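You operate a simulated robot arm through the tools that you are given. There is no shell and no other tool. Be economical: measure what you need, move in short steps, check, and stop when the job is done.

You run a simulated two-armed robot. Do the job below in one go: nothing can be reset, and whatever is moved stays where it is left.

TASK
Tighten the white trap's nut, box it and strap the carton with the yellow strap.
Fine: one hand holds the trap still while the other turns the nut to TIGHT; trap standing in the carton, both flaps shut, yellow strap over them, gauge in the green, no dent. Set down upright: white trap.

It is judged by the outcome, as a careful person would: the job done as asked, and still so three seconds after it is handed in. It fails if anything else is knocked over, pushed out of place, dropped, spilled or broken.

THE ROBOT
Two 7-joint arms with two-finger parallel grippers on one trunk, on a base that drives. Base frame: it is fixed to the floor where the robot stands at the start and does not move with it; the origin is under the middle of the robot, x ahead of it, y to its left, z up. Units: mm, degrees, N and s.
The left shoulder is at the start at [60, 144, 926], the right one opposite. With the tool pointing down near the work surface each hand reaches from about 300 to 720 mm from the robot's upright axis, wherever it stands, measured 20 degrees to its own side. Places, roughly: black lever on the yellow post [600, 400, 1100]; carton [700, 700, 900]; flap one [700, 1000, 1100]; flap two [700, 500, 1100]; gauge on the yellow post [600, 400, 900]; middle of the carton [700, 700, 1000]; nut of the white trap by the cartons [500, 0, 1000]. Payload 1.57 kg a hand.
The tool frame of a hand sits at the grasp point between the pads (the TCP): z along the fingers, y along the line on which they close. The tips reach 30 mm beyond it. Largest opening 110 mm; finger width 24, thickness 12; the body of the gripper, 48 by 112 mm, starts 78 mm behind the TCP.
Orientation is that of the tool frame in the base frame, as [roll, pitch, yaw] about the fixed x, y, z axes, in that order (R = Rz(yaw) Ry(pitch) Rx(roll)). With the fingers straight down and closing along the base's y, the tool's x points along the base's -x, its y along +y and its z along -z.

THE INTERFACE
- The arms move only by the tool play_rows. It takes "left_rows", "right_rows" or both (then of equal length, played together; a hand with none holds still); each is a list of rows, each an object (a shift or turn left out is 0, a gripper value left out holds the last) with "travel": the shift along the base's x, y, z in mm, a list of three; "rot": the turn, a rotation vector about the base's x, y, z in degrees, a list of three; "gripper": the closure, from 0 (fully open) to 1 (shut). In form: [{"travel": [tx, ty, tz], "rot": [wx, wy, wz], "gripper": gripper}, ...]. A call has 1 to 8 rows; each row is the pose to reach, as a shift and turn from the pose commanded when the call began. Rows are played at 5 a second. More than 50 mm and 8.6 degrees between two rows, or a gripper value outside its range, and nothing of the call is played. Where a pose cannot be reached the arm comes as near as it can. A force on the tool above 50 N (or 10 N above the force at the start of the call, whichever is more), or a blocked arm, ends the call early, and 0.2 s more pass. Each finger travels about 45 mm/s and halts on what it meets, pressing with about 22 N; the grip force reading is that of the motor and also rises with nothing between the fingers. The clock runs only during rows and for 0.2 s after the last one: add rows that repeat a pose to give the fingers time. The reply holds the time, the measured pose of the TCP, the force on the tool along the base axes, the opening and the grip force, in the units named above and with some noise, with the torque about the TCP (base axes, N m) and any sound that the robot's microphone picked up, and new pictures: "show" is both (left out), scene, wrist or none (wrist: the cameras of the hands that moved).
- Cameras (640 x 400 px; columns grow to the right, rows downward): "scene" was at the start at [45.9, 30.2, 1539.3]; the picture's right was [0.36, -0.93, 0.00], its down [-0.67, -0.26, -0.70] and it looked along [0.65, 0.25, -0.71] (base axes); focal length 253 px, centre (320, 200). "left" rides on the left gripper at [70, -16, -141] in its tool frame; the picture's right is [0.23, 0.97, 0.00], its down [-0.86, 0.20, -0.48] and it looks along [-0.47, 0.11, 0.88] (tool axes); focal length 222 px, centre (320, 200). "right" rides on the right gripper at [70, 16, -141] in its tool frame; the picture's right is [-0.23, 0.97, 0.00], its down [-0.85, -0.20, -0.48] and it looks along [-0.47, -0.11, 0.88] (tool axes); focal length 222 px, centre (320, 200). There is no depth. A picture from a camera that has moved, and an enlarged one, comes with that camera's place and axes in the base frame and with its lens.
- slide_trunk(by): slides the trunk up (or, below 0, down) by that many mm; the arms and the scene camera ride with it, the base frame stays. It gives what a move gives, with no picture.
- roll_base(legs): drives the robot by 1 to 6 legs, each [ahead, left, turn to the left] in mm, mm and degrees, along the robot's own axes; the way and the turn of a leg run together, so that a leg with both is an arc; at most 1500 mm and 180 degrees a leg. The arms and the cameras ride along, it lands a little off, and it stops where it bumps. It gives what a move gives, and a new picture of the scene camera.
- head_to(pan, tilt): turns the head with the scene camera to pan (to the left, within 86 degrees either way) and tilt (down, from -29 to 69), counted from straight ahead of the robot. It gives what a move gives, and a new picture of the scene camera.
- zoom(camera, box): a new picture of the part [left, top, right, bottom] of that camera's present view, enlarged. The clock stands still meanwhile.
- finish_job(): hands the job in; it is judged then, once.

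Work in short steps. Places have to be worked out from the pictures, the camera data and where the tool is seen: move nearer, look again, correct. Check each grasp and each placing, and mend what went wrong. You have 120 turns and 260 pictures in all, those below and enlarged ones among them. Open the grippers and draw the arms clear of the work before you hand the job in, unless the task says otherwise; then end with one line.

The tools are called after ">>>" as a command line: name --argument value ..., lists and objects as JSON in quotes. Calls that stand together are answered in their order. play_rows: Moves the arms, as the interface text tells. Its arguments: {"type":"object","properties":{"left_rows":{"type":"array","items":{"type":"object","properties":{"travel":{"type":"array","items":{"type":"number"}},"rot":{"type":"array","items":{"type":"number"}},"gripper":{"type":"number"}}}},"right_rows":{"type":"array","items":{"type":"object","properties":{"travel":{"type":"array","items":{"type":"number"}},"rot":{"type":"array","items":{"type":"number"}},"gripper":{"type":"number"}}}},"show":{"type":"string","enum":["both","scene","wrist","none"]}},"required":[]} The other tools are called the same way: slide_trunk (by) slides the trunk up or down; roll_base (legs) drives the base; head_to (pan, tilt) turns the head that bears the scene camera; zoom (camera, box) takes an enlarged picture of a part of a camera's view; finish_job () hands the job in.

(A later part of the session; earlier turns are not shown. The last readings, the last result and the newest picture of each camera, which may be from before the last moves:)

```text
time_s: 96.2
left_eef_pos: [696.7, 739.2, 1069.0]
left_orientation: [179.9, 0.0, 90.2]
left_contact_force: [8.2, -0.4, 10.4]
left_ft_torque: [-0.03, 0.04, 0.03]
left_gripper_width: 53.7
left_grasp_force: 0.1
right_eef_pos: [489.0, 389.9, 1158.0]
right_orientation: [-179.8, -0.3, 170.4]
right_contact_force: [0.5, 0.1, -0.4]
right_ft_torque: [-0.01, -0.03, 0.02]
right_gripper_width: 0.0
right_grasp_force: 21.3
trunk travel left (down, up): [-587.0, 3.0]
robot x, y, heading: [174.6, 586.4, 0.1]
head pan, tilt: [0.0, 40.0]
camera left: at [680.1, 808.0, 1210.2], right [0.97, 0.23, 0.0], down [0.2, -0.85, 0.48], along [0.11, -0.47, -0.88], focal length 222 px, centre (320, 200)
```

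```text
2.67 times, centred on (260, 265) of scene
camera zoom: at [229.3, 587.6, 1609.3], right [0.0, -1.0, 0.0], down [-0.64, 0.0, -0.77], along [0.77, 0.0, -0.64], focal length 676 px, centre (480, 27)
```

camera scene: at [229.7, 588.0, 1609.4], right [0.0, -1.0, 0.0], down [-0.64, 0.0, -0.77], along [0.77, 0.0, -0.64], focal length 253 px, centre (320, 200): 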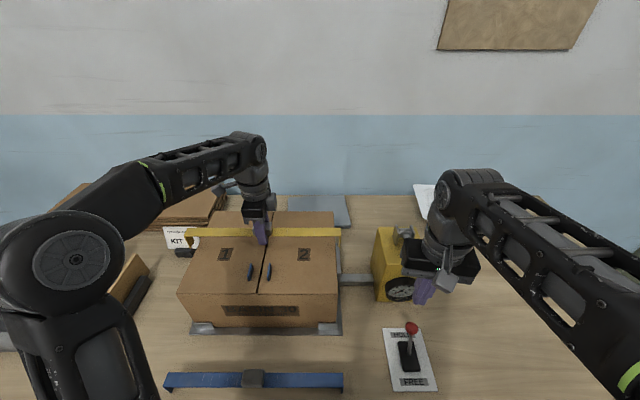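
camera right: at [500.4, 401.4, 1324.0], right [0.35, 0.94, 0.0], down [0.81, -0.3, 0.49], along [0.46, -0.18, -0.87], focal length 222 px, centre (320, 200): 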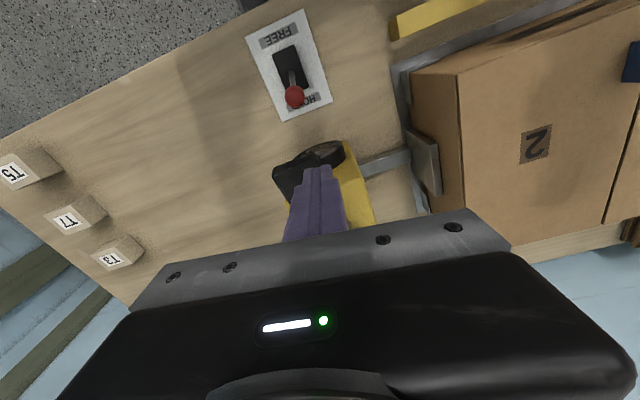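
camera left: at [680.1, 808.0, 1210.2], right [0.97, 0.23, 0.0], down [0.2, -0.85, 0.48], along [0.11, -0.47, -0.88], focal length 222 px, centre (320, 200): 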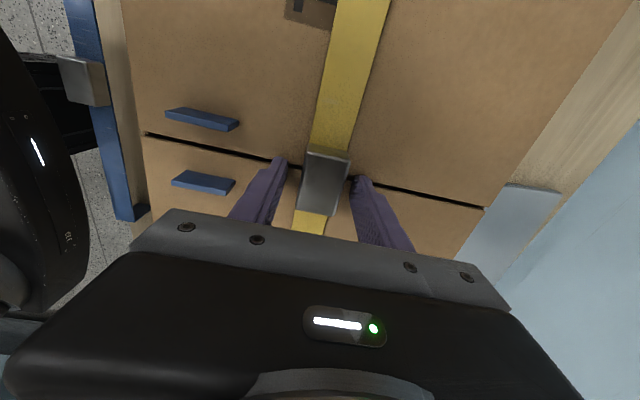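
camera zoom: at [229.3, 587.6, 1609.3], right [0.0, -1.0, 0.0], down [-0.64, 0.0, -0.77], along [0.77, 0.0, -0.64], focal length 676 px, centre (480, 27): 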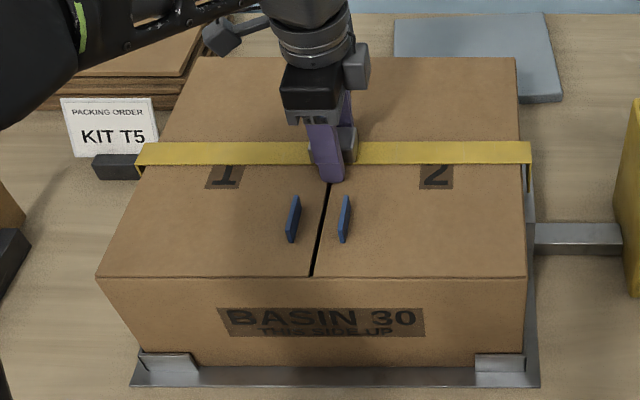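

The strap has settled on the carton. I rise straight up and withdraw the left hand.

>>> play_rows --left_rows '[{"travel": [0, 0, 8]}, {"travel": [0, 0, 20]}, {"travel": [0, 0, 40]}, {"travel": [-20, 0, 55]}, {"travel": [-60, 10, 60]}, {"travel": [-105, 25, 60]}, {"travel": [-150, 40, 60]}, {"travel": [-195, 55, 60]}]' --show "scene"

>>> zoom --camera "scene" --box '[150, 190, 370, 340]'

```text
time_s: 98.0
left_eef_pos: [501.6, 794.3, 1130.2]
left_orientation: [179.8, -0.1, 90.1]
left_contact_force: [-1.9, -0.3, -0.5]
left_ft_torque: [0.02, -0.07, 0.01]
left_gripper_width: 60.4
left_grasp_force: 0.0
right_eef_pos: [486.4, 391.1, 1158.8]
right_orientation: [-179.8, -0.2, 170.4]
right_contact_force: [0.2, -1.1, -0.1]
right_ft_torque: [0.03, -0.08, 0.0]
right_gripper_width: 0.0
right_grasp_force: 21.5
trunk travel left (down, up): [-587.0, 3.0]
robot x, y, heading: [175.6, 588.1, 0.0]
head pan, tilt: [0.0, 40.0]
camera scene: at [226.8, 588.5, 1609.5], right [0.0, -1.0, 0.0], down [-0.64, 0.0, -0.77], along [0.77, 0.0, -0.64], focal length 253 px, centre (320, 200)
```

scene: 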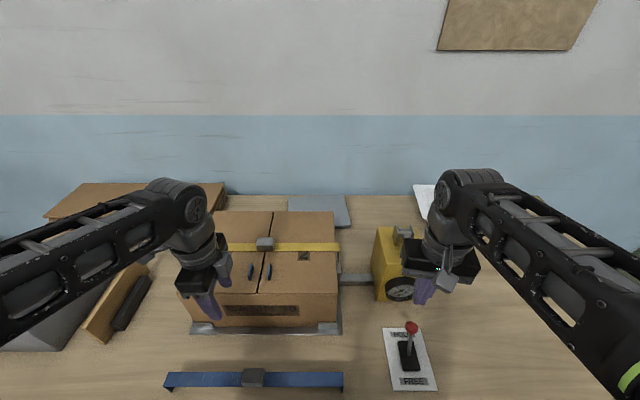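

```text
2.67 times, centred on (260, 265) of scene
camera zoom: at [226.8, 588.5, 1609.5], right [0.0, -1.0, 0.0], down [-0.64, 0.0, -0.77], along [0.77, 0.0, -0.64], focal length 676 px, centre (480, 27)
```

zoom: 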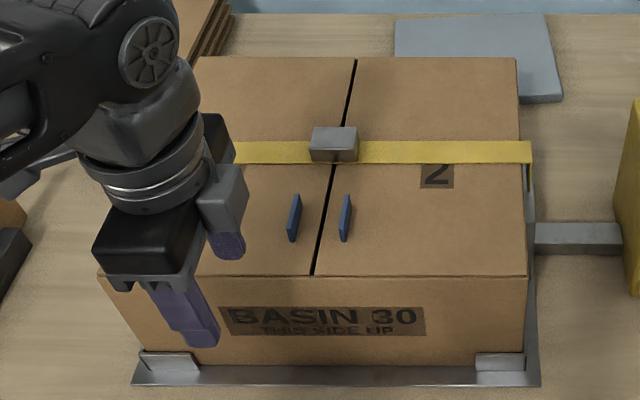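

Strap is on. I drive back 110 mm right to use the lever, and raise the left hand slightly clear.

>>> roll_base --legs '[[-5, -110, 0]]'

>>> play_rows --right_rows '[{"travel": [25, 18, 14]}, {"travel": [50, 36, 16]}, {"travel": [70, 54, 16]}, {"travel": [90, 70, 16]}, {"travel": [98, 72, 14]}, {"travel": [98, 72, 14]}]' --show "both"

```text
time_s: 99.2
left_eef_pos: [499.0, 684.0, 1131.0]
left_orientation: [179.9, -0.2, 90.1]
left_contact_force: [-0.7, -0.7, 0.5]
left_ft_torque: [0.03, -0.04, -0.02]
left_gripper_width: 60.4
left_grasp_force: 0.1
right_eef_pos: [483.5, 281.1, 1157.6]
right_orientation: [-179.8, -0.3, 170.1]
right_contact_force: [0.1, -0.8, -0.4]
right_ft_torque: [0.02, -0.04, 0.0]
right_gripper_width: 0.1
right_grasp_force: 21.1
trunk travel left (down, up): [-587.0, 3.0]
robot x, y, heading: [170.7, 476.0, 0.0]
head pan, tilt: [0.0, 40.0]
camera scene: at [224.0, 478.5, 1609.4], right [0.0, -1.0, 0.0], down [-0.64, 0.0, -0.77], along [0.77, 0.0, -0.64], focal length 253 px, centre (320, 200)
```

scene: 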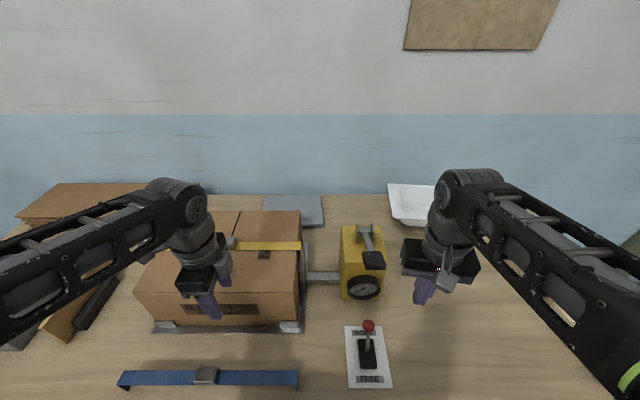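

```text
time_s: 100.6
left_eef_pos: [497.8, 686.6, 1130.9]
left_orientation: [179.8, 0.0, 90.2]
left_contact_force: [-0.2, -0.1, -1.4]
left_ft_torque: [-0.02, -0.04, 0.0]
left_gripper_width: 60.4
left_grasp_force: 0.0
right_eef_pos: [578.3, 357.4, 1172.2]
right_orientation: [-179.9, -0.2, 170.2]
right_contact_force: [-0.7, 0.6, 0.2]
right_ft_torque: [-0.03, -0.03, 0.01]
right_gripper_width: 0.0
right_grasp_force: 21.8
trunk travel left (down, up): [-587.0, 3.0]
robot x, y, heading: [167.4, 479.3, 0.0]
head pan, tilt: [0.0, 40.0]
camera scene: at [222.0, 482.5, 1609.5], right [0.0, -1.0, 0.0], down [-0.64, 0.0, -0.77], along [0.77, 0.0, -0.64], focal length 253 px, centre (320, 200)
camera right: at [513.9, 385.4, 1313.8], right [0.39, 0.92, 0.0], down [0.81, -0.34, 0.48], along [0.44, -0.19, -0.88], focal length 222 px, centre (320, 200)
```

scene: 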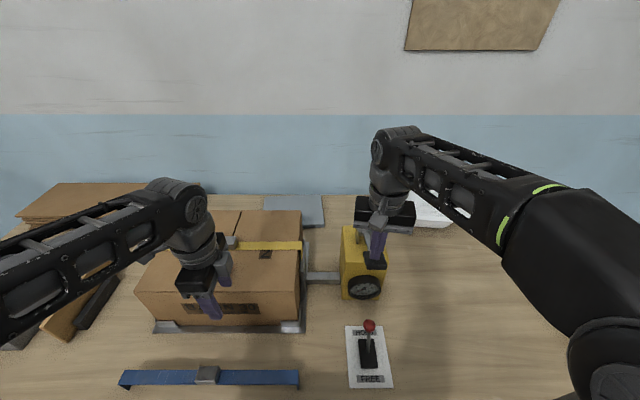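
right: 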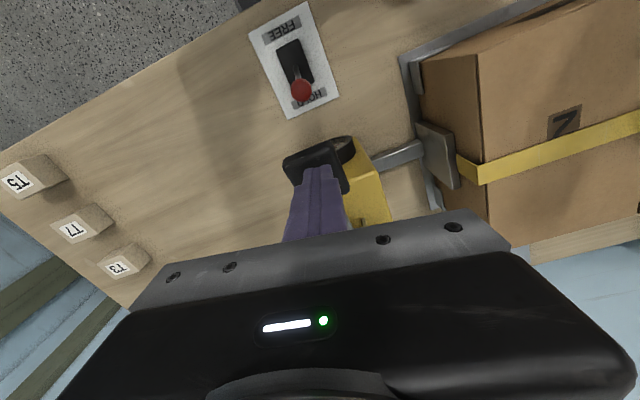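

Fingers are above the paddle again. I press in steps and check the gauge.

>>> play_rows --right_rows '[{"travel": [1, 0, -12]}, {"travel": [1, 0, -22]}, {"travel": [1, 0, -32]}, {"travel": [1, 0, -40]}, {"travel": [1, 0, -46]}]' --show "none"

>>> zoom --camera "scene" --box '[280, 210, 408, 300]'

```text
time_s: 101.8
left_eef_pos: [498.8, 686.4, 1130.7]
left_orientation: [179.7, -0.1, 90.1]
left_contact_force: [0.1, 0.5, -0.6]
left_ft_torque: [0.04, 0.0, -0.01]
left_gripper_width: 60.6
left_grasp_force: 0.0
right_eef_pos: [581.8, 355.3, 1126.6]
right_orientation: [-179.7, -0.3, 170.2]
right_contact_force: [-2.0, 0.6, 2.6]
right_ft_torque: [0.06, 0.09, -0.04]
right_gripper_width: 0.0
right_grasp_force: 21.1
trunk travel left (down, up): [-587.0, 3.0]
robot x, y, heading: [170.5, 482.8, -0.2]
head pan, tilt: [0.0, 40.0]
```

```text
4.44 times, centred on (344, 255) of scene
camera zoom: at [223.4, 480.7, 1609.5], right [0.0, -1.0, 0.0], down [-0.64, 0.0, -0.77], along [0.77, 0.0, -0.64], focal length 1126 px, centre (213, -44)
```

zoom: 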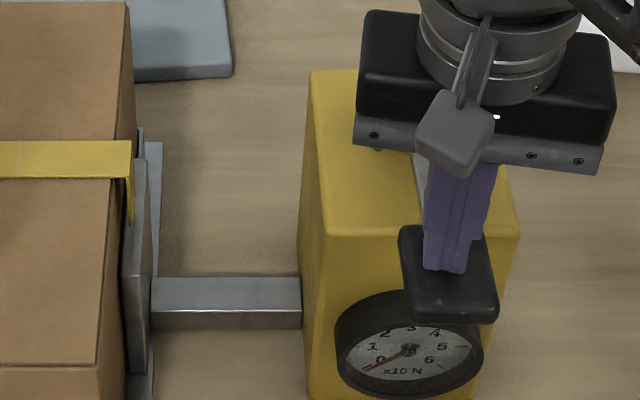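

Still 0. I press to near the end of the stroke.

>>> play_rows --right_rows '[{"travel": [-1, 0, -6]}, {"travel": [-2, 0, -12]}, {"travel": [-2, 0, -17]}]' --show "none"

>>> zoom --camera "scene" --box '[280, 210, 408, 300]'

```text
time_s: 102.6
left_eef_pos: [498.9, 686.2, 1130.9]
left_orientation: [179.9, -0.1, 90.1]
left_contact_force: [0.3, -0.3, 0.7]
left_ft_torque: [-0.02, 0.04, -0.02]
left_gripper_width: 60.3
left_grasp_force: 0.1
right_eef_pos: [580.4, 355.2, 1109.1]
right_orientation: [-179.8, -0.2, 170.2]
right_contact_force: [3.9, 0.9, 4.9]
right_ft_torque: [0.06, -0.15, -0.03]
right_gripper_width: 0.0
right_grasp_force: 21.2
trunk travel left (down, up): [-587.0, 3.0]
robot x, y, heading: [169.7, 475.6, -0.2]
head pan, tilt: [0.0, 40.0]
```

```text
4.44 times, centred on (344, 255) of scene
camera zoom: at [224.4, 480.8, 1609.4], right [0.0, -1.0, 0.0], down [-0.64, 0.0, -0.77], along [0.77, 0.0, -0.64], focal length 1126 px, centre (213, -44)
```

zoom: 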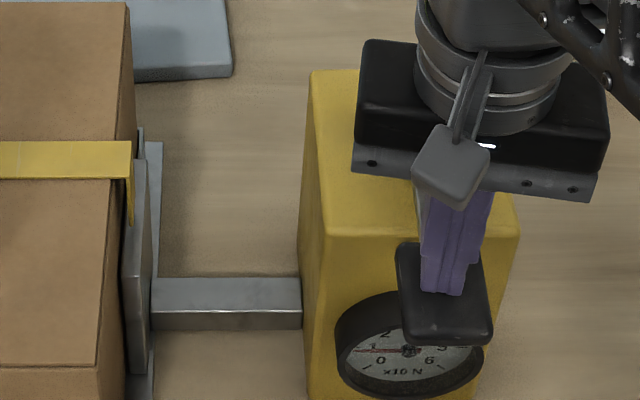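

The gauge now moves: about 1 (10 N). I release the lever to see if HOLD keeps it.

>>> play_rows --right_rows '[{"travel": [0, 0, 20]}, {"travel": [0, 0, 40]}, {"travel": [0, 0, 60]}, {"travel": [-10, 0, 66]}, {"travel": [-45, -10, 66]}, {"travel": [-75, -40, 60]}, {"travel": [-100, -75, 50]}]' --show "none"

>>> zoom --camera "scene" --box '[280, 200, 440, 300]'

```text
time_s: 104.2
left_eef_pos: [497.0, 685.2, 1130.9]
left_orientation: [179.7, -0.1, 90.1]
left_contact_force: [-0.2, 0.0, 0.1]
left_ft_torque: [0.01, 0.01, 0.01]
left_gripper_width: 60.7
left_grasp_force: 0.2
right_eef_pos: [481.6, 276.3, 1160.7]
right_orientation: [-179.8, -0.3, 170.2]
right_contact_force: [-0.7, -0.3, 0.5]
right_ft_torque: [-0.01, -0.03, 0.01]
right_gripper_width: 0.0
right_grasp_force: 20.9
trunk travel left (down, up): [-587.0, 3.0]
robot x, y, heading: [167.0, 479.6, -0.3]
head pan, tilt: [0.0, 40.0]
```

```text
4.00 times, centred on (360, 250) of scene
camera zoom: at [223.2, 479.7, 1609.5], right [0.0, -1.0, 0.0], down [-0.64, 0.0, -0.77], along [0.77, 0.0, -0.64], focal length 1013 px, centre (160, 0)
```

zoom: 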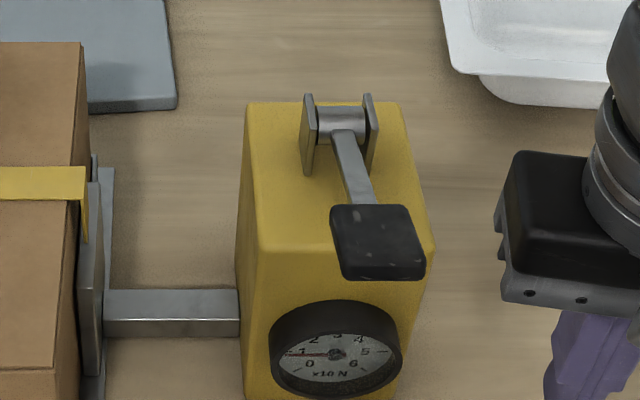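

HOLD keeps it at about 1. To find the green band I tilt the right hand 45° forward, lower, so its camera views the gauge face.

>>> play_rows --right_rows '[{"travel": [-5, -8, -25], "rot": [0, -7, 0]}, {"travel": [-8, -12, -50], "rot": [0, -14, 0]}, {"travel": [-10, -16, -75], "rot": [0, -21, 0]}, {"travel": [-10, -20, -100], "rot": [0, -28, 0]}, {"travel": [-10, -24, -120], "rot": [0, -35, 0]}, {"travel": [-10, -26, -140], "rot": [0, -42, 0]}, {"travel": [-10, -26, -155], "rot": [0, -46, 0]}]' --show "both"

```text
time_s: 105.8
left_eef_pos: [498.4, 684.8, 1130.5]
left_orientation: [179.9, -0.1, 90.0]
left_contact_force: [-1.1, -0.6, 0.3]
left_ft_torque: [0.01, 0.02, 0.04]
left_gripper_width: 60.7
left_grasp_force: 0.1
right_eef_pos: [605.4, 192.3, 1096.5]
right_orientation: [170.2, 44.5, 166.2]
right_contact_force: [0.6, 0.3, -0.5]
right_ft_torque: [-0.01, 0.03, 0.02]
right_gripper_width: 0.2
right_grasp_force: 21.0
right hand out of reach, approached as far as the arm can: row 3, 4, 5, 6, 7
trunk travel left (down, up): [-587.0, 3.0]
robot x, y, heading: [169.5, 481.6, 0.2]
head pan, tilt: [0.0, 40.0]
camera scene: at [225.1, 478.8, 1609.4], right [0.0, -1.0, 0.0], down [-0.64, 0.0, -0.77], along [0.77, 0.0, -0.64], focal length 253 px, centre (320, 200)
camera right: at [457.7, 219.4, 1147.1], right [0.27, 0.92, 0.28], down [0.23, -0.34, 0.91], along [0.93, -0.19, -0.3], focal length 222 px, centre (320, 200)
```

scene: 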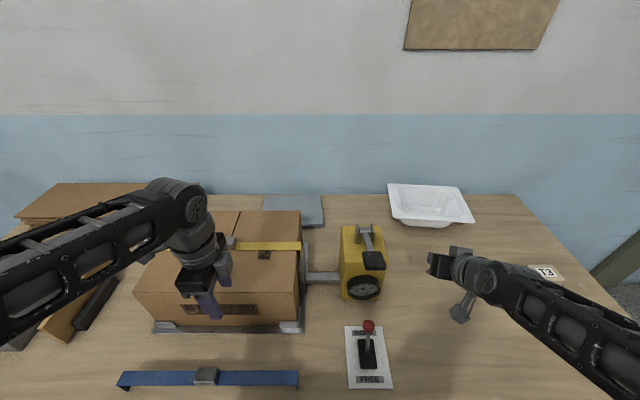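
right: 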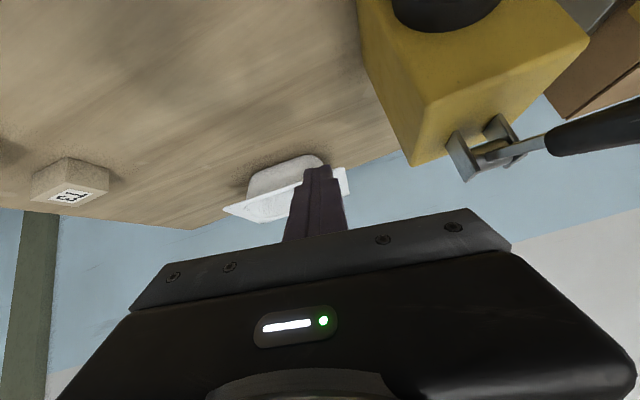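

Gauge is just out of view above. I lower the hand 100 mm and draw it back a little.

>>> play_rows --right_rows '[{"travel": [-10, 0, -25]}, {"travel": [-20, 0, -50]}, {"travel": [-30, 0, -75]}, {"travel": [-40, 0, -100]}]' --show "wrist"

```text
time_s: 106.8
left_eef_pos: [499.6, 685.4, 1131.3]
left_orientation: [179.9, -0.2, 90.0]
left_contact_force: [0.6, -0.1, 0.1]
left_ft_torque: [0.01, 0.0, 0.03]
left_gripper_width: 60.5
left_grasp_force: 0.0
right_eef_pos: [626.2, 161.9, 1008.2]
right_orientation: [170.2, 44.8, 166.2]
right_contact_force: [0.2, -0.4, 0.1]
right_ft_torque: [0.0, 0.04, 0.06]
right_gripper_width: 0.0
right_grasp_force: 21.2
right hand out of reach, approached as far as the arm can: row 1, 2, 3, 4
trunk travel left (down, up): [-587.0, 3.0]
robot x, y, heading: [171.9, 477.5, 0.0]
head pan, tilt: [0.0, 40.0]
camera right: at [478.2, 189.7, 1058.4], right [0.27, 0.92, 0.28], down [0.22, -0.34, 0.91], along [0.94, -0.19, -0.3], focal length 222 px, centre (320, 200)
```

right: 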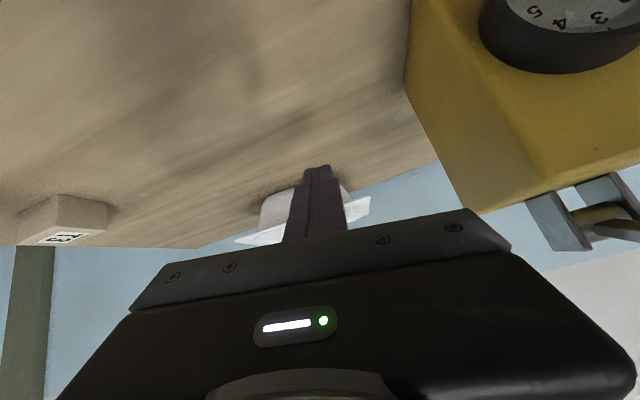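

Gauge is at the top right; I move the hand 75 mm left to bring the dial into view.

>>> play_rows --right_rows '[{"travel": [-5, 25, 0]}, {"travel": [-10, 50, 0]}, {"travel": [-20, 75, -5]}]' --show "wrist"

```text
time_s: 107.6
left_eef_pos: [499.4, 686.1, 1131.3]
left_orientation: [180.0, -0.1, 90.0]
left_contact_force: [0.1, -0.1, -0.1]
left_ft_torque: [0.02, 0.01, 0.04]
left_gripper_width: 60.4
left_grasp_force: 0.0
right_eef_pos: [648.2, 224.7, 1009.0]
right_orientation: [170.4, 44.7, 166.3]
right_contact_force: [-0.5, -0.3, 0.1]
right_ft_torque: [0.02, -0.01, 0.01]
right_gripper_width: 0.1
right_grasp_force: 21.2
right hand out of reach, approached as far as the arm can: row 1, 2, 3
trunk travel left (down, up): [-587.0, 3.0]
robot x, y, heading: [165.5, 483.0, -0.1]
head pan, tilt: [0.0, 40.0]
camera right: at [500.9, 253.2, 1060.1], right [0.27, 0.92, 0.28], down [0.22, -0.34, 0.91], along [0.94, -0.19, -0.3], focal length 222 px, centre (320, 200)
```

right: 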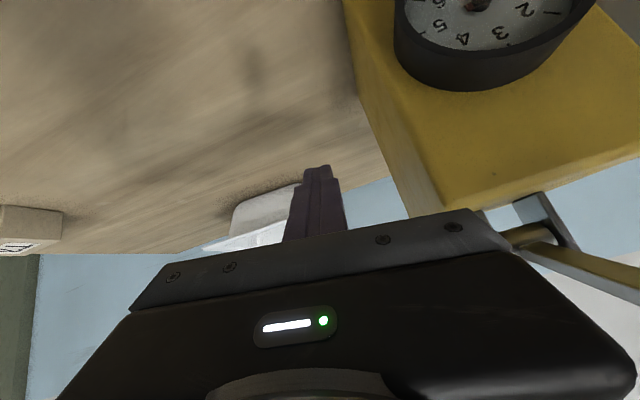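

>>> zoom --camera "right" --box '[380, 0, 620, 100]'

>>> play_rows --right_rows '[{"travel": [0, 0, -25]}, {"travel": [0, 0, -50]}]' --show "wrist"

>>> zoom --camera "right" --box '[380, 0, 620, 150]'

```text
2.67 times, centred on (500, 50) of right
camera zoom: at [500.9, 253.2, 1060.1], right [0.27, 0.92, 0.28], down [0.22, -0.34, 0.91], along [0.94, -0.19, -0.3], focal length 592 px, centre (-160, 600)
```

zoom: 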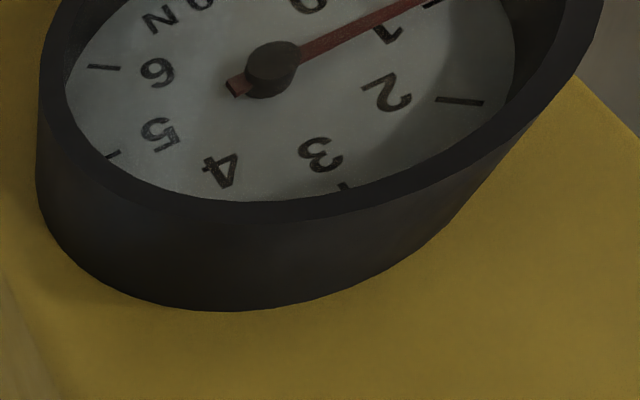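

```text
time_s: 108.2
left_eef_pos: [499.3, 685.7, 1131.6]
left_orientation: [179.9, -0.2, 90.0]
left_contact_force: [-0.2, -0.4, -1.3]
left_ft_torque: [-0.01, 0.02, 0.01]
left_gripper_width: 60.9
left_grasp_force: 0.1
right_eef_pos: [651.3, 224.5, 958.1]
right_orientation: [170.2, 44.7, 166.2]
right_contact_force: [0.7, -0.2, -0.5]
right_ft_torque: [-0.02, 0.02, 0.0]
right_gripper_width: 0.0
right_grasp_force: 21.5
right hand out of reach, approached as far as the arm can: row 1, 2
trunk travel left (down, up): [-587.0, 3.0]
robot x, y, heading: [170.2, 480.3, 0.1]
head pan, tilt: [0.0, 40.0]
camera right: at [503.5, 251.9, 1009.7], right [0.27, 0.92, 0.28], down [0.22, -0.34, 0.91], along [0.94, -0.19, -0.3], focal length 222 px, centre (320, 200)
```

right: 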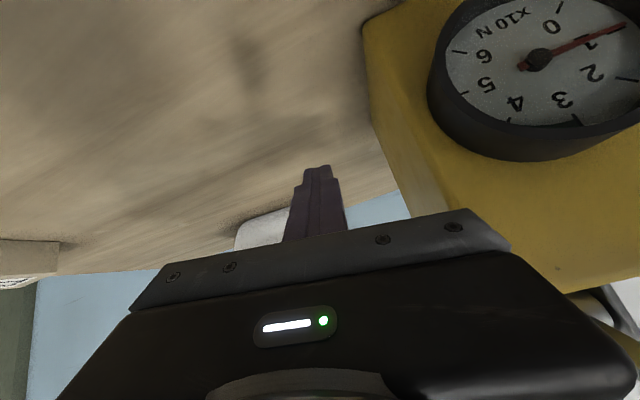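

```text
2.67 times, centred on (500, 75) of right
camera zoom: at [503.5, 251.9, 1009.7], right [0.27, 0.92, 0.28], down [0.22, -0.34, 0.91], along [0.94, -0.19, -0.3], focal length 592 px, centre (-160, 533)
```

zoom: 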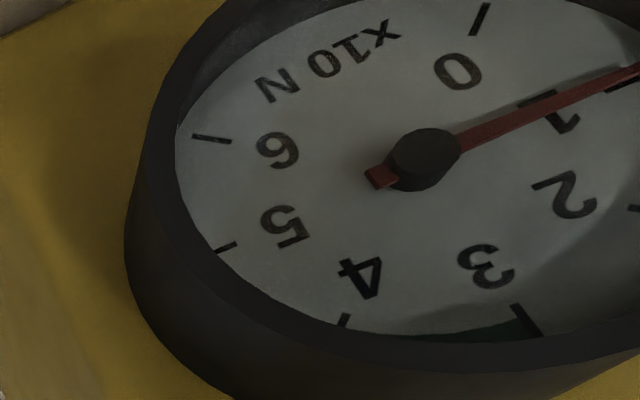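

A green band begins at 3, towards 4. I lower another 40 mm to see its far end.

>>> play_rows --right_rows '[{"travel": [0, 0, -25]}, {"travel": [0, 10, -45]}]' --show "none"

>>> zoom --camera "right" --box '[400, 0, 640, 200]'

```text
time_s: 108.8
left_eef_pos: [499.7, 686.5, 1131.0]
left_orientation: [179.9, 0.0, 89.9]
left_contact_force: [-0.1, -0.1, -0.8]
left_ft_torque: [-0.02, 0.01, -0.03]
left_gripper_width: 60.4
left_grasp_force: 0.0
right_eef_pos: [652.1, 235.9, 912.0]
right_orientation: [170.2, 44.9, 166.1]
right_contact_force: [0.3, -1.0, 0.0]
right_ft_torque: [0.01, 0.01, -0.01]
right_gripper_width: 0.0
right_grasp_force: 21.1
trunk travel left (down, up): [-587.0, 3.0]
robot x, y, heading: [168.5, 478.5, 0.0]
head pan, tilt: [0.0, 40.0]
```

```text
2.00 times, centred on (520, 100) of right
camera zoom: at [504.9, 264.0, 964.0], right [0.27, 0.92, 0.28], down [0.22, -0.34, 0.91], along [0.94, -0.19, -0.3], focal length 444 px, centre (-80, 400)
```

zoom: 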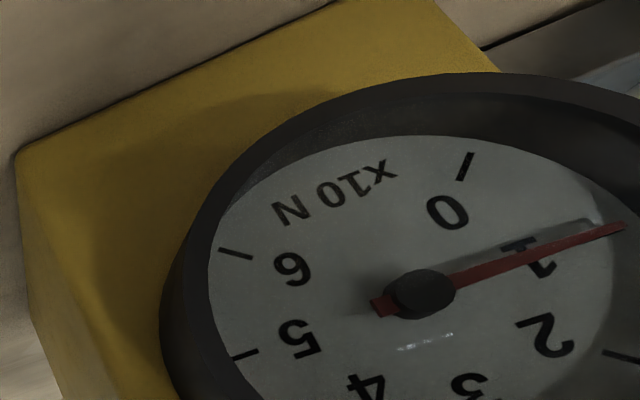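

>>> zoom --camera "right" --box '[440, 120, 640, 260]'

```text
2.86 times, centred on (540, 190) of right
camera zoom: at [504.9, 264.0, 964.0], right [0.27, 0.92, 0.28], down [0.22, -0.34, 0.91], along [0.94, -0.19, -0.3], focal length 635 px, centre (-309, 229)
```

zoom: 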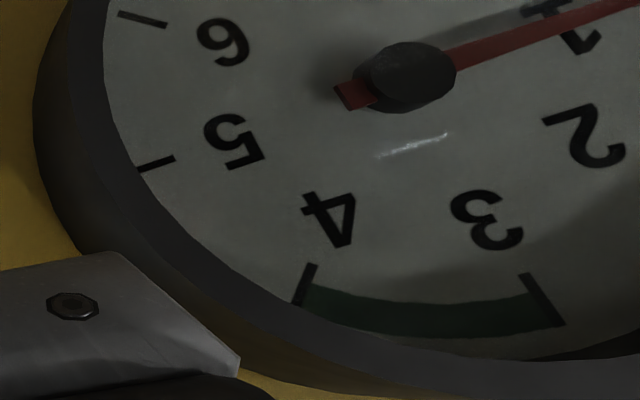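

Green is 30–40 N. I bring the right hand back up and upright, towards the paddle.

>>> play_rows --right_rows '[{"travel": [0, -10, 45]}, {"travel": [0, -15, 90]}, {"travel": [0, -20, 135]}, {"travel": [-15, -20, 170], "rot": [0, 8, 0]}, {"travel": [-40, -20, 195], "rot": [0, 16, 0]}, {"travel": [-65, -20, 215], "rot": [0, 24, 0]}, {"travel": [-90, -20, 230], "rot": [0, 32, 0]}, {"travel": [-110, -20, 240], "rot": [0, 40, 0]}]' --show "scene"

```text
time_s: 110.6
left_eef_pos: [499.1, 686.3, 1130.4]
left_orientation: [179.9, -0.1, 90.0]
left_contact_force: [-1.2, -0.1, -0.5]
left_ft_torque: [0.01, 0.05, -0.01]
left_gripper_width: 60.6
left_grasp_force: 0.1
right_eef_pos: [543.6, 216.6, 1153.3]
right_orientation: [179.2, 5.5, 170.2]
right_contact_force: [-0.2, -0.9, -0.6]
right_ft_torque: [-0.05, 0.01, 0.02]
right_gripper_width: 0.0
right_grasp_force: 21.5
right hand out of reach, approached as far as the arm can: row 4
trunk travel left (down, up): [-587.0, 3.0]
robot x, y, heading: [169.8, 479.5, 0.0]
head pan, tilt: [0.0, 40.0]
camera scene: at [224.9, 480.9, 1609.4], right [0.0, -1.0, 0.0], down [-0.64, 0.0, -0.77], along [0.77, 0.0, -0.64], focal length 253 px, centre (320, 200)
```

scene: 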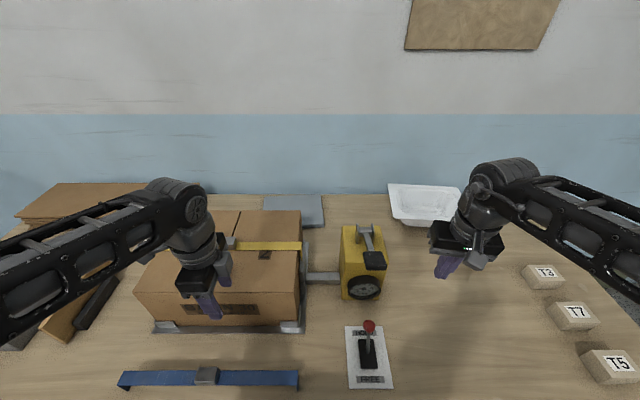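

Now over the paddle again, upright.

>>> play_rows --right_rows '[{"travel": [0, 20, 22], "rot": [0, 5.5, 0]}, {"travel": [0, 50, 24], "rot": [0, 5.5, 0]}, {"travel": [10, 80, 24], "rot": [0, 5.5, 0]}, {"travel": [22, 110, 24], "rot": [0, 5.5, 0]}, {"travel": [36, 139, 22], "rot": [0, 5.5, 0]}, {"travel": [36, 139, 22], "rot": [0, 5.5, 0]}]' --show "none"

>>> play_rows --right_rows '[{"travel": [0, 0, -12]}, {"travel": [0, 0, -22]}, {"travel": [0, 0, -30]}, {"travel": [0, 0, -38]}]' --show "none"

>>> zoom --camera "scene" --box '[330, 220, 410, 310]'

```text
time_s: 112.0
left_eef_pos: [499.8, 686.1, 1130.6]
left_orientation: [179.8, -0.1, 90.2]
left_contact_force: [-0.2, 0.2, -0.3]
left_ft_torque: [0.02, -0.01, -0.02]
left_gripper_width: 60.8
left_grasp_force: 0.1
right_eef_pos: [573.0, 370.9, 1183.3]
right_orientation: [-179.9, 1.7, 173.0]
right_contact_force: [0.4, 3.1, -0.4]
right_ft_torque: [-0.26, -0.03, -0.02]
right_gripper_width: 0.0
right_grasp_force: 21.3
right hand out of reach, approached as far as the arm can: row 1, 5
trunk travel left (down, up): [-587.0, 3.0]
robot x, y, heading: [169.2, 482.8, -0.2]
head pan, tilt: [0.0, 40.0]
```

```text
time_s: 113.0
left_eef_pos: [499.0, 685.4, 1132.2]
left_orientation: [179.8, 0.0, 90.0]
left_contact_force: [-0.5, -0.2, -0.2]
left_ft_torque: [0.01, -0.01, 0.0]
left_gripper_width: 60.5
left_grasp_force: 0.1
right_eef_pos: [576.5, 355.8, 1135.2]
right_orientation: [-179.9, 0.1, 170.2]
right_contact_force: [-1.7, 0.2, 2.9]
right_ft_torque: [-0.02, 0.06, 0.0]
right_gripper_width: 0.0
right_grasp_force: 21.5
trunk travel left (down, up): [-587.0, 3.0]
robot x, y, heading: [168.1, 478.3, 0.2]
head pan, tilt: [0.0, 40.0]
```

```text
4.44 times, centred on (370, 265) of scene
camera zoom: at [223.7, 480.3, 1609.4], right [0.0, -1.0, 0.0], down [-0.64, 0.0, -0.77], along [0.77, 0.0, -0.64], focal length 1126 px, centre (98, -89)
```

zoom: 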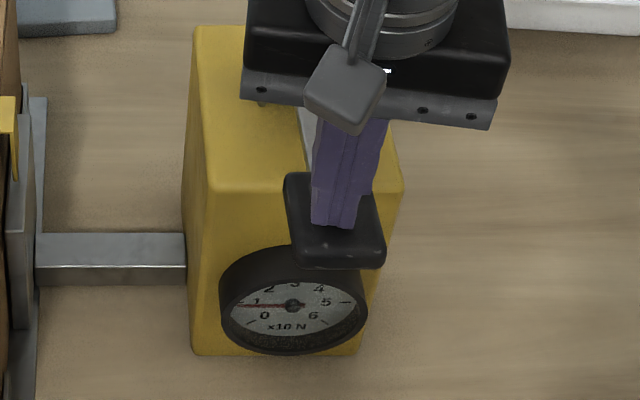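

Still ~1 so far on this stroke. Press 12 mm further.

>>> play_rows --right_rows '[{"travel": [0, 0, -4]}, {"travel": [0, 0, -8]}, {"travel": [0, 0, -12]}]' --show "none"

>>> zoom --camera "scene" --box '[330, 220, 410, 310]'

```text
time_s: 113.8
left_eef_pos: [497.8, 686.0, 1131.4]
left_orientation: [179.7, 0.0, 90.0]
left_contact_force: [0.4, -0.4, 0.5]
left_ft_torque: [0.01, -0.02, 0.01]
left_gripper_width: 60.4
left_grasp_force: 0.1
right_eef_pos: [576.3, 356.1, 1123.6]
right_orientation: [-179.9, 0.3, 170.2]
right_contact_force: [-2.5, 1.0, 2.7]
right_ft_torque: [0.02, 0.05, -0.03]
right_gripper_width: 0.1
right_grasp_force: 21.4
trunk travel left (down, up): [-587.0, 3.0]
robot x, y, heading: [169.1, 480.3, 0.0]
head pan, tilt: [0.0, 40.0]
```

```text
4.44 times, centred on (370, 265) of scene
camera zoom: at [223.3, 480.5, 1609.5], right [0.0, -1.0, 0.0], down [-0.64, 0.0, -0.77], along [0.77, 0.0, -0.64], focal length 1126 px, centre (98, -89)
```

zoom: 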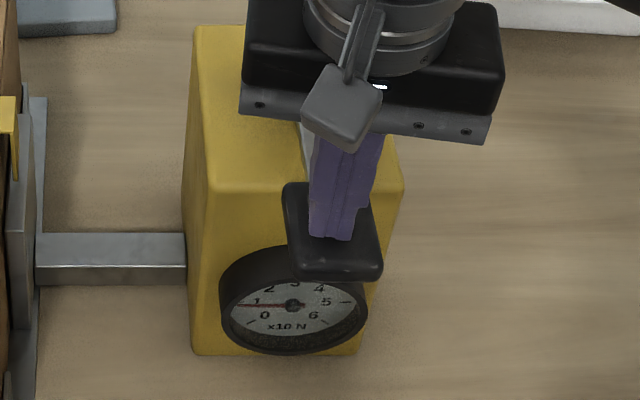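

Likely each full stroke adds one click. I press to the end position (1109).

>>> play_rows --right_rows '[{"travel": [0, 0, -5]}, {"travel": [0, 0, -10]}, {"travel": [0, 0, -14]}]' --show "none"

>>> zoom --camera "scene" --box '[330, 220, 410, 310]'

```text
time_s: 114.6
left_eef_pos: [498.6, 686.3, 1131.4]
left_orientation: [179.9, -0.1, 90.0]
left_contact_force: [-0.1, 0.8, 0.3]
left_ft_torque: [-0.01, 0.02, 0.0]
left_gripper_width: 60.9
left_grasp_force: 0.0
right_eef_pos: [576.1, 354.8, 1109.3]
right_orientation: [-179.9, 0.3, 170.2]
right_contact_force: [2.6, 2.9, 3.9]
right_ft_torque: [0.06, -0.09, -0.02]
right_gripper_width: 0.2
right_grasp_force: 21.2
trunk travel left (down, up): [-587.0, 3.0]
robot x, y, heading: [167.5, 479.6, -0.1]
head pan, tilt: [0.0, 40.0]
```

```text
4.44 times, centred on (370, 265) of scene
camera zoom: at [224.4, 481.0, 1609.4], right [0.0, -1.0, 0.0], down [-0.64, 0.0, -0.77], along [0.77, 0.0, -0.64], focal length 1126 px, centre (98, -89)
```

zoom: 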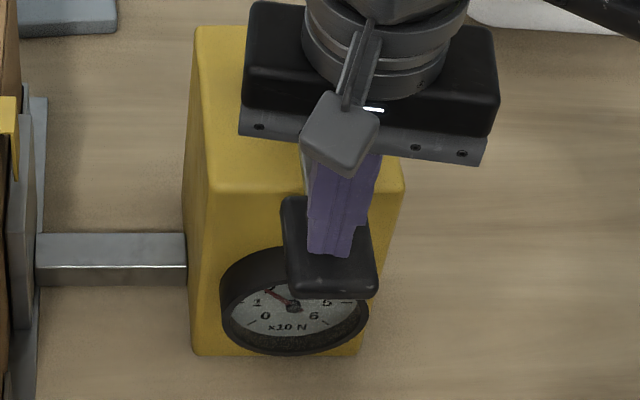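

It clicked to about 2. I let the lever return fully, then make one more stroke to the same depth.

>>> play_rows --right_rows '[{"travel": [0, 0, 15]}, {"travel": [0, 0, 30]}, {"travel": [0, 0, 45]}, {"travel": [0, 0, 58]}, {"travel": [0, 0, 58]}]' --show "none"

>>> zoom --camera "scene" --box '[330, 220, 410, 310]'

```text
time_s: 115.8
left_eef_pos: [498.2, 685.9, 1131.3]
left_orientation: [179.9, -0.1, 90.0]
left_contact_force: [-0.8, -1.3, -0.4]
left_ft_torque: [-0.03, 0.03, -0.03]
left_gripper_width: 60.5
left_grasp_force: 0.0
right_eef_pos: [576.1, 355.3, 1168.2]
right_orientation: [-180.0, 0.2, 170.1]
right_contact_force: [0.3, -1.0, 0.4]
right_ft_torque: [-0.01, -0.01, 0.04]
right_gripper_width: 0.0
right_grasp_force: 21.3
trunk travel left (down, up): [-587.0, 3.0]
robot x, y, heading: [168.3, 477.2, 0.0]
head pan, tilt: [0.0, 40.0]
```

```text
4.44 times, centred on (370, 265) of scene
camera zoom: at [224.1, 480.3, 1609.4], right [0.0, -1.0, 0.0], down [-0.64, 0.0, -0.77], along [0.77, 0.0, -0.64], focal length 1126 px, centre (98, -89)
```

zoom: 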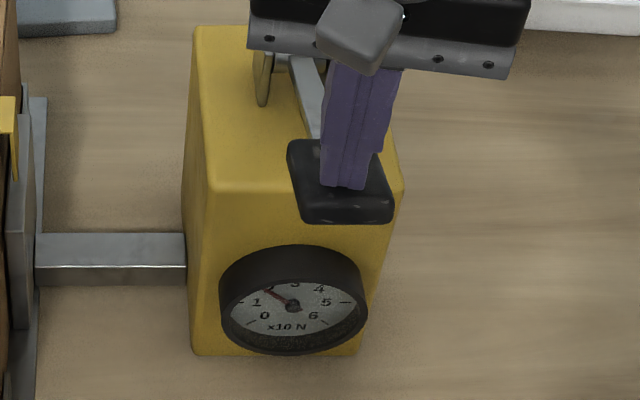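

Held at about 2.1. One more stroke to 1109.

>>> play_rows --right_rows '[{"travel": [0, 0, -15]}, {"travel": [0, 0, -30]}, {"travel": [0, 0, -42]}, {"travel": [0, 0, -50]}, {"travel": [0, 0, -55]}, {"travel": [0, 0, -59]}]' --show "none"

>>> zoom --camera "scene" --box '[330, 220, 410, 310]'

```text
time_s: 117.2
left_eef_pos: [497.7, 685.7, 1129.7]
left_orientation: [179.8, 0.0, 90.0]
left_contact_force: [0.1, 0.2, 0.0]
left_ft_torque: [0.04, 0.02, -0.03]
left_gripper_width: 60.7
left_grasp_force: 0.2
right_eef_pos: [575.5, 356.7, 1108.9]
right_orientation: [-179.8, 0.2, 170.2]
right_contact_force: [-3.2, -2.5, 3.9]
right_ft_torque: [-0.05, 0.05, 0.01]
right_gripper_width: 0.0
right_grasp_force: 21.4
trunk travel left (down, up): [-587.0, 3.0]
robot x, y, heading: [168.1, 479.1, -0.1]
head pan, tilt: [0.0, 40.0]
```

```text
4.44 times, centred on (370, 265) of scene
camera zoom: at [223.4, 480.2, 1609.5], right [0.0, -1.0, 0.0], down [-0.64, 0.0, -0.77], along [0.77, 0.0, -0.64], focal length 1126 px, centre (98, -89)
```

zoom: 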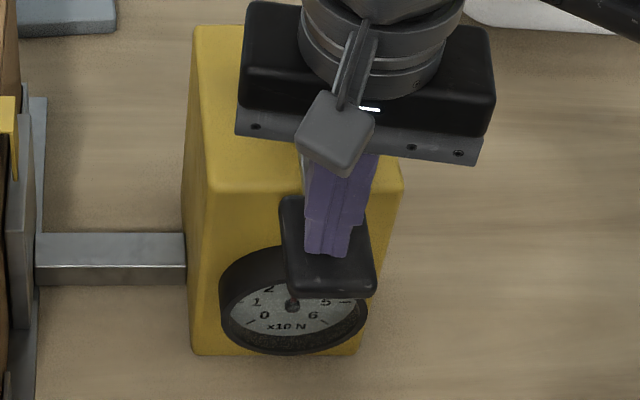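

Needle has gone up behind the paddle (about 3+). I raise and move the hand away to read it.

>>> play_rows --right_rows '[{"travel": [0, 0, 20]}, {"travel": [0, 0, 40]}, {"travel": [0, 0, 60]}, {"travel": [-10, 0, 65]}, {"travel": [-45, -10, 65]}, {"travel": [-75, -40, 60]}, {"travel": [-95, -75, 50]}]' --show "none"

>>> zoom --camera "scene" --box '[340, 270, 388, 300]'

>>> zoom --camera "scene" --box '[120, 190, 400, 340]'

```text
time_s: 118.8
left_eef_pos: [497.3, 684.5, 1130.4]
left_orientation: [179.9, -0.1, 90.2]
left_contact_force: [0.1, -0.2, -0.7]
left_ft_torque: [0.05, -0.02, 0.0]
left_gripper_width: 60.6
left_grasp_force: 0.0
right_eef_pos: [496.5, 285.4, 1133.5]
right_orientation: [180.0, 0.3, 170.2]
right_contact_force: [0.3, -0.8, -0.4]
right_ft_torque: [0.02, -0.02, 0.0]
right_gripper_width: 0.0
right_grasp_force: 21.4
right hand out of reach, approached as far as the arm can: row 5, 6, 7
trunk travel left (down, up): [-587.0, 3.0]
robot x, y, heading: [168.8, 480.9, -0.1]
head pan, tilt: [0.0, 40.0]
```

```text
13.33 times, centred on (364, 285) of scene
camera zoom: at [223.5, 479.1, 1609.5], right [0.0, -1.0, 0.0], down [-0.64, 0.0, -0.77], along [0.77, 0.0, -0.64], focal length 3378 px, centre (-267, -933)
```

zoom: 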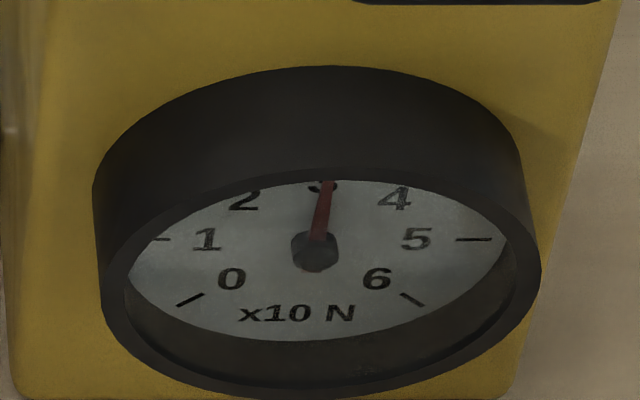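

```text
2.29 times, centred on (260, 265) of scene
camera zoom: at [223.5, 479.1, 1609.5], right [0.0, -1.0, 0.0], down [-0.64, 0.0, -0.77], along [0.77, 0.0, -0.64], focal length 579 px, centre (457, 51)
```

zoom: 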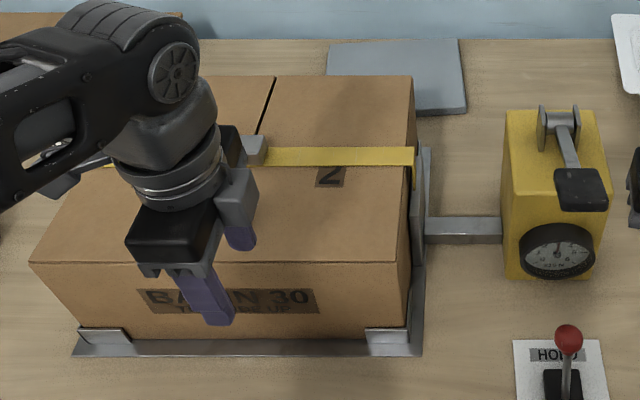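

The needle stands near 3, right at the green's lower edge once perspective is considered. I move the base right so the head camera faces the gauge squarely.

>>> roll_base --legs '[[0, -122, 0]]'

>>> zoom --camera "scene" --box '[296, 265, 344, 300]'

```text
time_s: 120.1
left_eef_pos: [497.2, 562.1, 1132.2]
left_orientation: [-180.0, -0.1, 90.0]
left_contact_force: [0.0, -0.2, 0.2]
left_ft_torque: [0.07, 0.01, -0.01]
left_gripper_width: 60.7
left_grasp_force: 0.0
right_eef_pos: [497.4, 162.4, 1133.4]
right_orientation: [-179.9, 0.2, 170.3]
right_contact_force: [0.4, -0.7, 0.3]
right_ft_torque: [0.03, 0.04, -0.01]
right_gripper_width: 0.0
right_grasp_force: 21.3
trunk travel left (down, up): [-587.0, 3.0]
robot x, y, heading: [169.6, 355.6, 0.0]
head pan, tilt: [0.0, 40.0]
camera scene: at [224.1, 355.2, 1609.4], right [0.0, -1.0, 0.0], down [-0.64, 0.0, -0.77], along [0.77, 0.0, -0.64], focal length 253 px, centre (320, 200)
```

scene: 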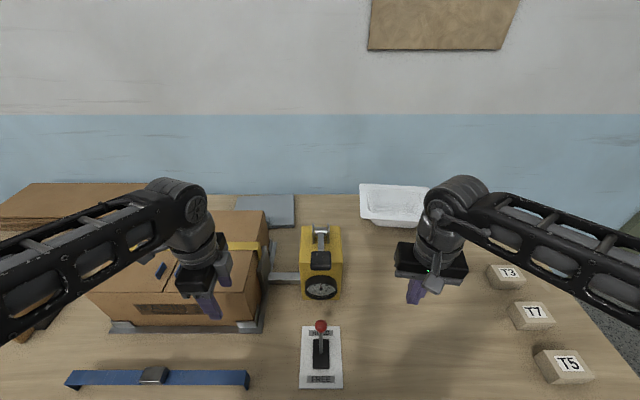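

```text
11.43 times, centred on (320, 282) of scene
camera zoom: at [224.1, 355.2, 1609.4], right [0.0, -1.0, 0.0], down [-0.64, 0.0, -0.77], along [0.77, 0.0, -0.64], focal length 2895 px, centre (320, -743)
```

zoom: 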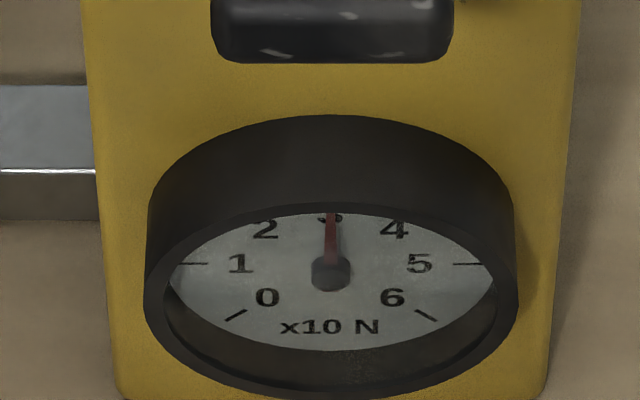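

Reading is 3.0, just at the green's edge; I want about 3.5. I move the base 60 mm left for reach and bring the hand over the paddle for a partial stroke.

>>> roll_base --legs '[[0, 60, 0]]'

>>> play_rows --right_rows '[{"travel": [0, 30, 20]}, {"travel": [0, 60, 32]}, {"travel": [10, 85, 36]}, {"travel": [30, 110, 36]}, {"travel": [55, 130, 36]}, {"travel": [80, 133, 36]}, {"travel": [80, 133, 36]}]' --show "none"

>>> play_rows --right_rows '[{"travel": [0, 0, 0]}, {"travel": [0, 0, 0]}]' --show "scene"

```text
time_s: 121.0
left_eef_pos: [498.0, 625.3, 1129.9]
left_orientation: [179.9, 0.1, 90.2]
left_contact_force: [-0.3, 0.8, -0.4]
left_ft_torque: [-0.04, 0.0, -0.01]
left_gripper_width: 60.3
left_grasp_force: 0.1
right_eef_pos: [497.2, 225.6, 1134.3]
right_orientation: [-179.8, 0.2, 170.3]
right_contact_force: [-0.6, 0.3, 0.1]
right_ft_torque: [-0.07, 0.05, 0.0]
right_gripper_width: 0.0
right_grasp_force: 21.9
trunk travel left (down, up): [-587.0, 3.0]
robot x, y, heading: [167.4, 416.9, 0.1]
head pan, tilt: [0.0, 40.0]
camera scene: at [224.1, 419.9, 1609.4], right [0.0, -1.0, 0.0], down [-0.64, 0.0, -0.77], along [0.77, 0.0, -0.64], focal length 253 px, centre (320, 200)
```

scene: 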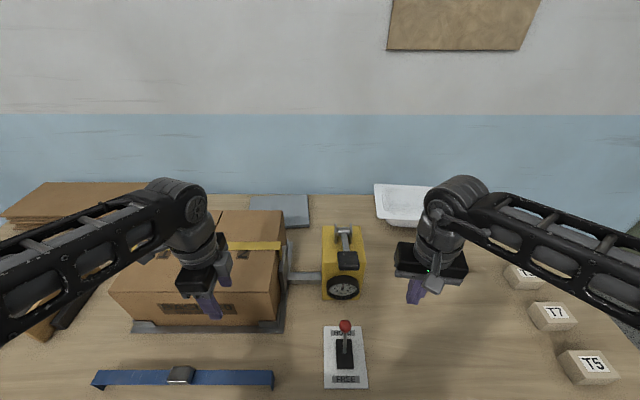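

```text
time_s: 122.6
left_eef_pos: [498.4, 622.9, 1130.1]
left_orientation: [179.9, -0.1, 90.0]
left_contact_force: [-0.3, -0.2, -0.1]
left_ft_torque: [0.02, 0.01, 0.0]
left_gripper_width: 60.5
left_grasp_force: 0.1
right_eef_pos: [545.6, 333.6, 1176.2]
right_orientation: [178.6, 1.9, 169.6]
right_contact_force: [-0.2, -0.6, 0.5]
right_ft_torque: [-0.02, -0.04, 0.0]
right_gripper_width: 0.0
right_grasp_force: 21.7
right hand out of reach, approached as far as the arm can: row 1, 2, 3, 5, 6
trunk travel left (down, up): [-587.0, 3.0]
robot x, y, heading: [168.0, 418.1, -0.1]
head pan, tilt: [0.0, 40.0]
```

```text
time_s: 123.2
left_eef_pos: [499.6, 623.7, 1131.6]
left_orientation: [179.8, -0.1, 90.0]
left_contact_force: [0.3, 0.3, 0.6]
left_ft_torque: [-0.03, 0.02, 0.02]
left_gripper_width: 60.4
left_grasp_force: 0.1
right_eef_pos: [546.0, 332.6, 1176.8]
right_orientation: [178.6, 1.7, 169.7]
right_contact_force: [0.1, -0.2, -0.9]
right_ft_torque: [-0.01, -0.03, 0.02]
right_gripper_width: 0.0
right_grasp_force: 20.5
trunk travel left (down, up): [-587.0, 3.0]
robot x, y, heading: [170.4, 413.9, -0.2]
head pan, tilt: [0.0, 40.0]
camera scene: at [224.1, 417.5, 1609.4], right [0.0, -1.0, 0.0], down [-0.64, 0.0, -0.77], along [0.77, 0.0, -0.64], focal length 253 px, centre (320, 200)
```

scene: 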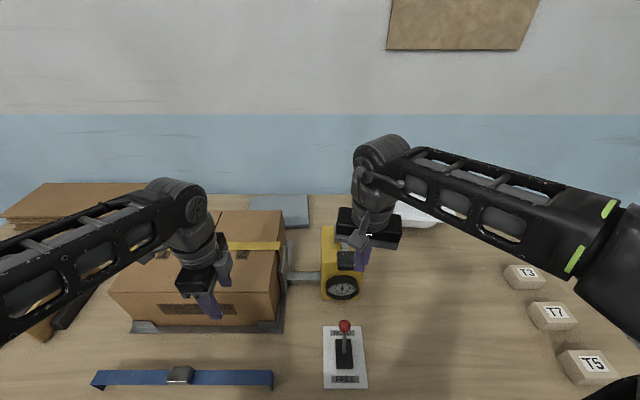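

I move over the paddle and press only to z≈1115.

>>> play_rows --right_rows '[{"travel": [10, 10, -3], "rot": [1.4, -1.8, 0]}, {"travel": [22, 20, -6], "rot": [1.4, -1.8, 0]}, {"travel": [31, 23, -9], "rot": [1.4, -1.8, 0]}, {"travel": [31, 23, -22], "rot": [1.4, -1.8, 0]}, {"travel": [31, 23, -36], "rot": [1.4, -1.8, 0]}, {"travel": [31, 23, -48], "rot": [1.4, -1.8, 0]}, {"travel": [31, 23, -56], "rot": [1.4, -1.8, 0]}, {"travel": [31, 23, -61], "rot": [1.4, -1.8, 0]}]' --show "none"

>>> zoom --camera "scene" --box '[310, 240, 390, 305]'

```text
time_s: 124.5
left_eef_pos: [494.8, 623.5, 1131.6]
left_orientation: [179.8, 0.0, 90.0]
left_contact_force: [-0.2, -0.2, 0.3]
left_ft_torque: [0.02, 0.04, -0.01]
left_gripper_width: 60.5
left_grasp_force: 0.0
right_eef_pos: [539.4, 339.5, 1131.3]
right_orientation: [179.1, 0.3, 170.7]
right_contact_force: [-28.2, -0.3, 4.2]
right_ft_torque: [-0.07, 0.79, 0.12]
right_gripper_width: 0.4
right_grasp_force: 21.4
right hand out of reach, approached as far as the arm can: row 1, 2, 3, 4, 5, 6
trunk travel left (down, up): [-587.0, 3.0]
robot x, y, heading: [168.6, 417.5, 0.0]
head pan, tilt: [0.0, 40.0]
stopped in row 6 (right hand): the force on the tool passed its limit (the readings are from after the stop); the commanded pose is now the measured one
```

```text
6.15 times, centred on (350, 272) of scene
camera zoom: at [220.9, 417.4, 1609.4], right [0.0, -1.0, 0.0], down [-0.64, 0.0, -0.77], along [0.77, 0.0, -0.64], focal length 1559 px, centre (135, -246)
```

zoom: 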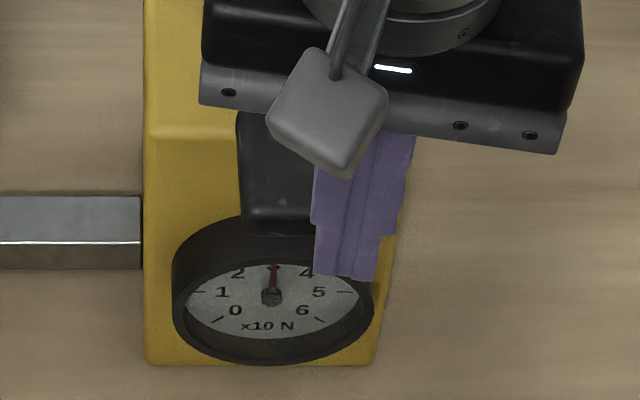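

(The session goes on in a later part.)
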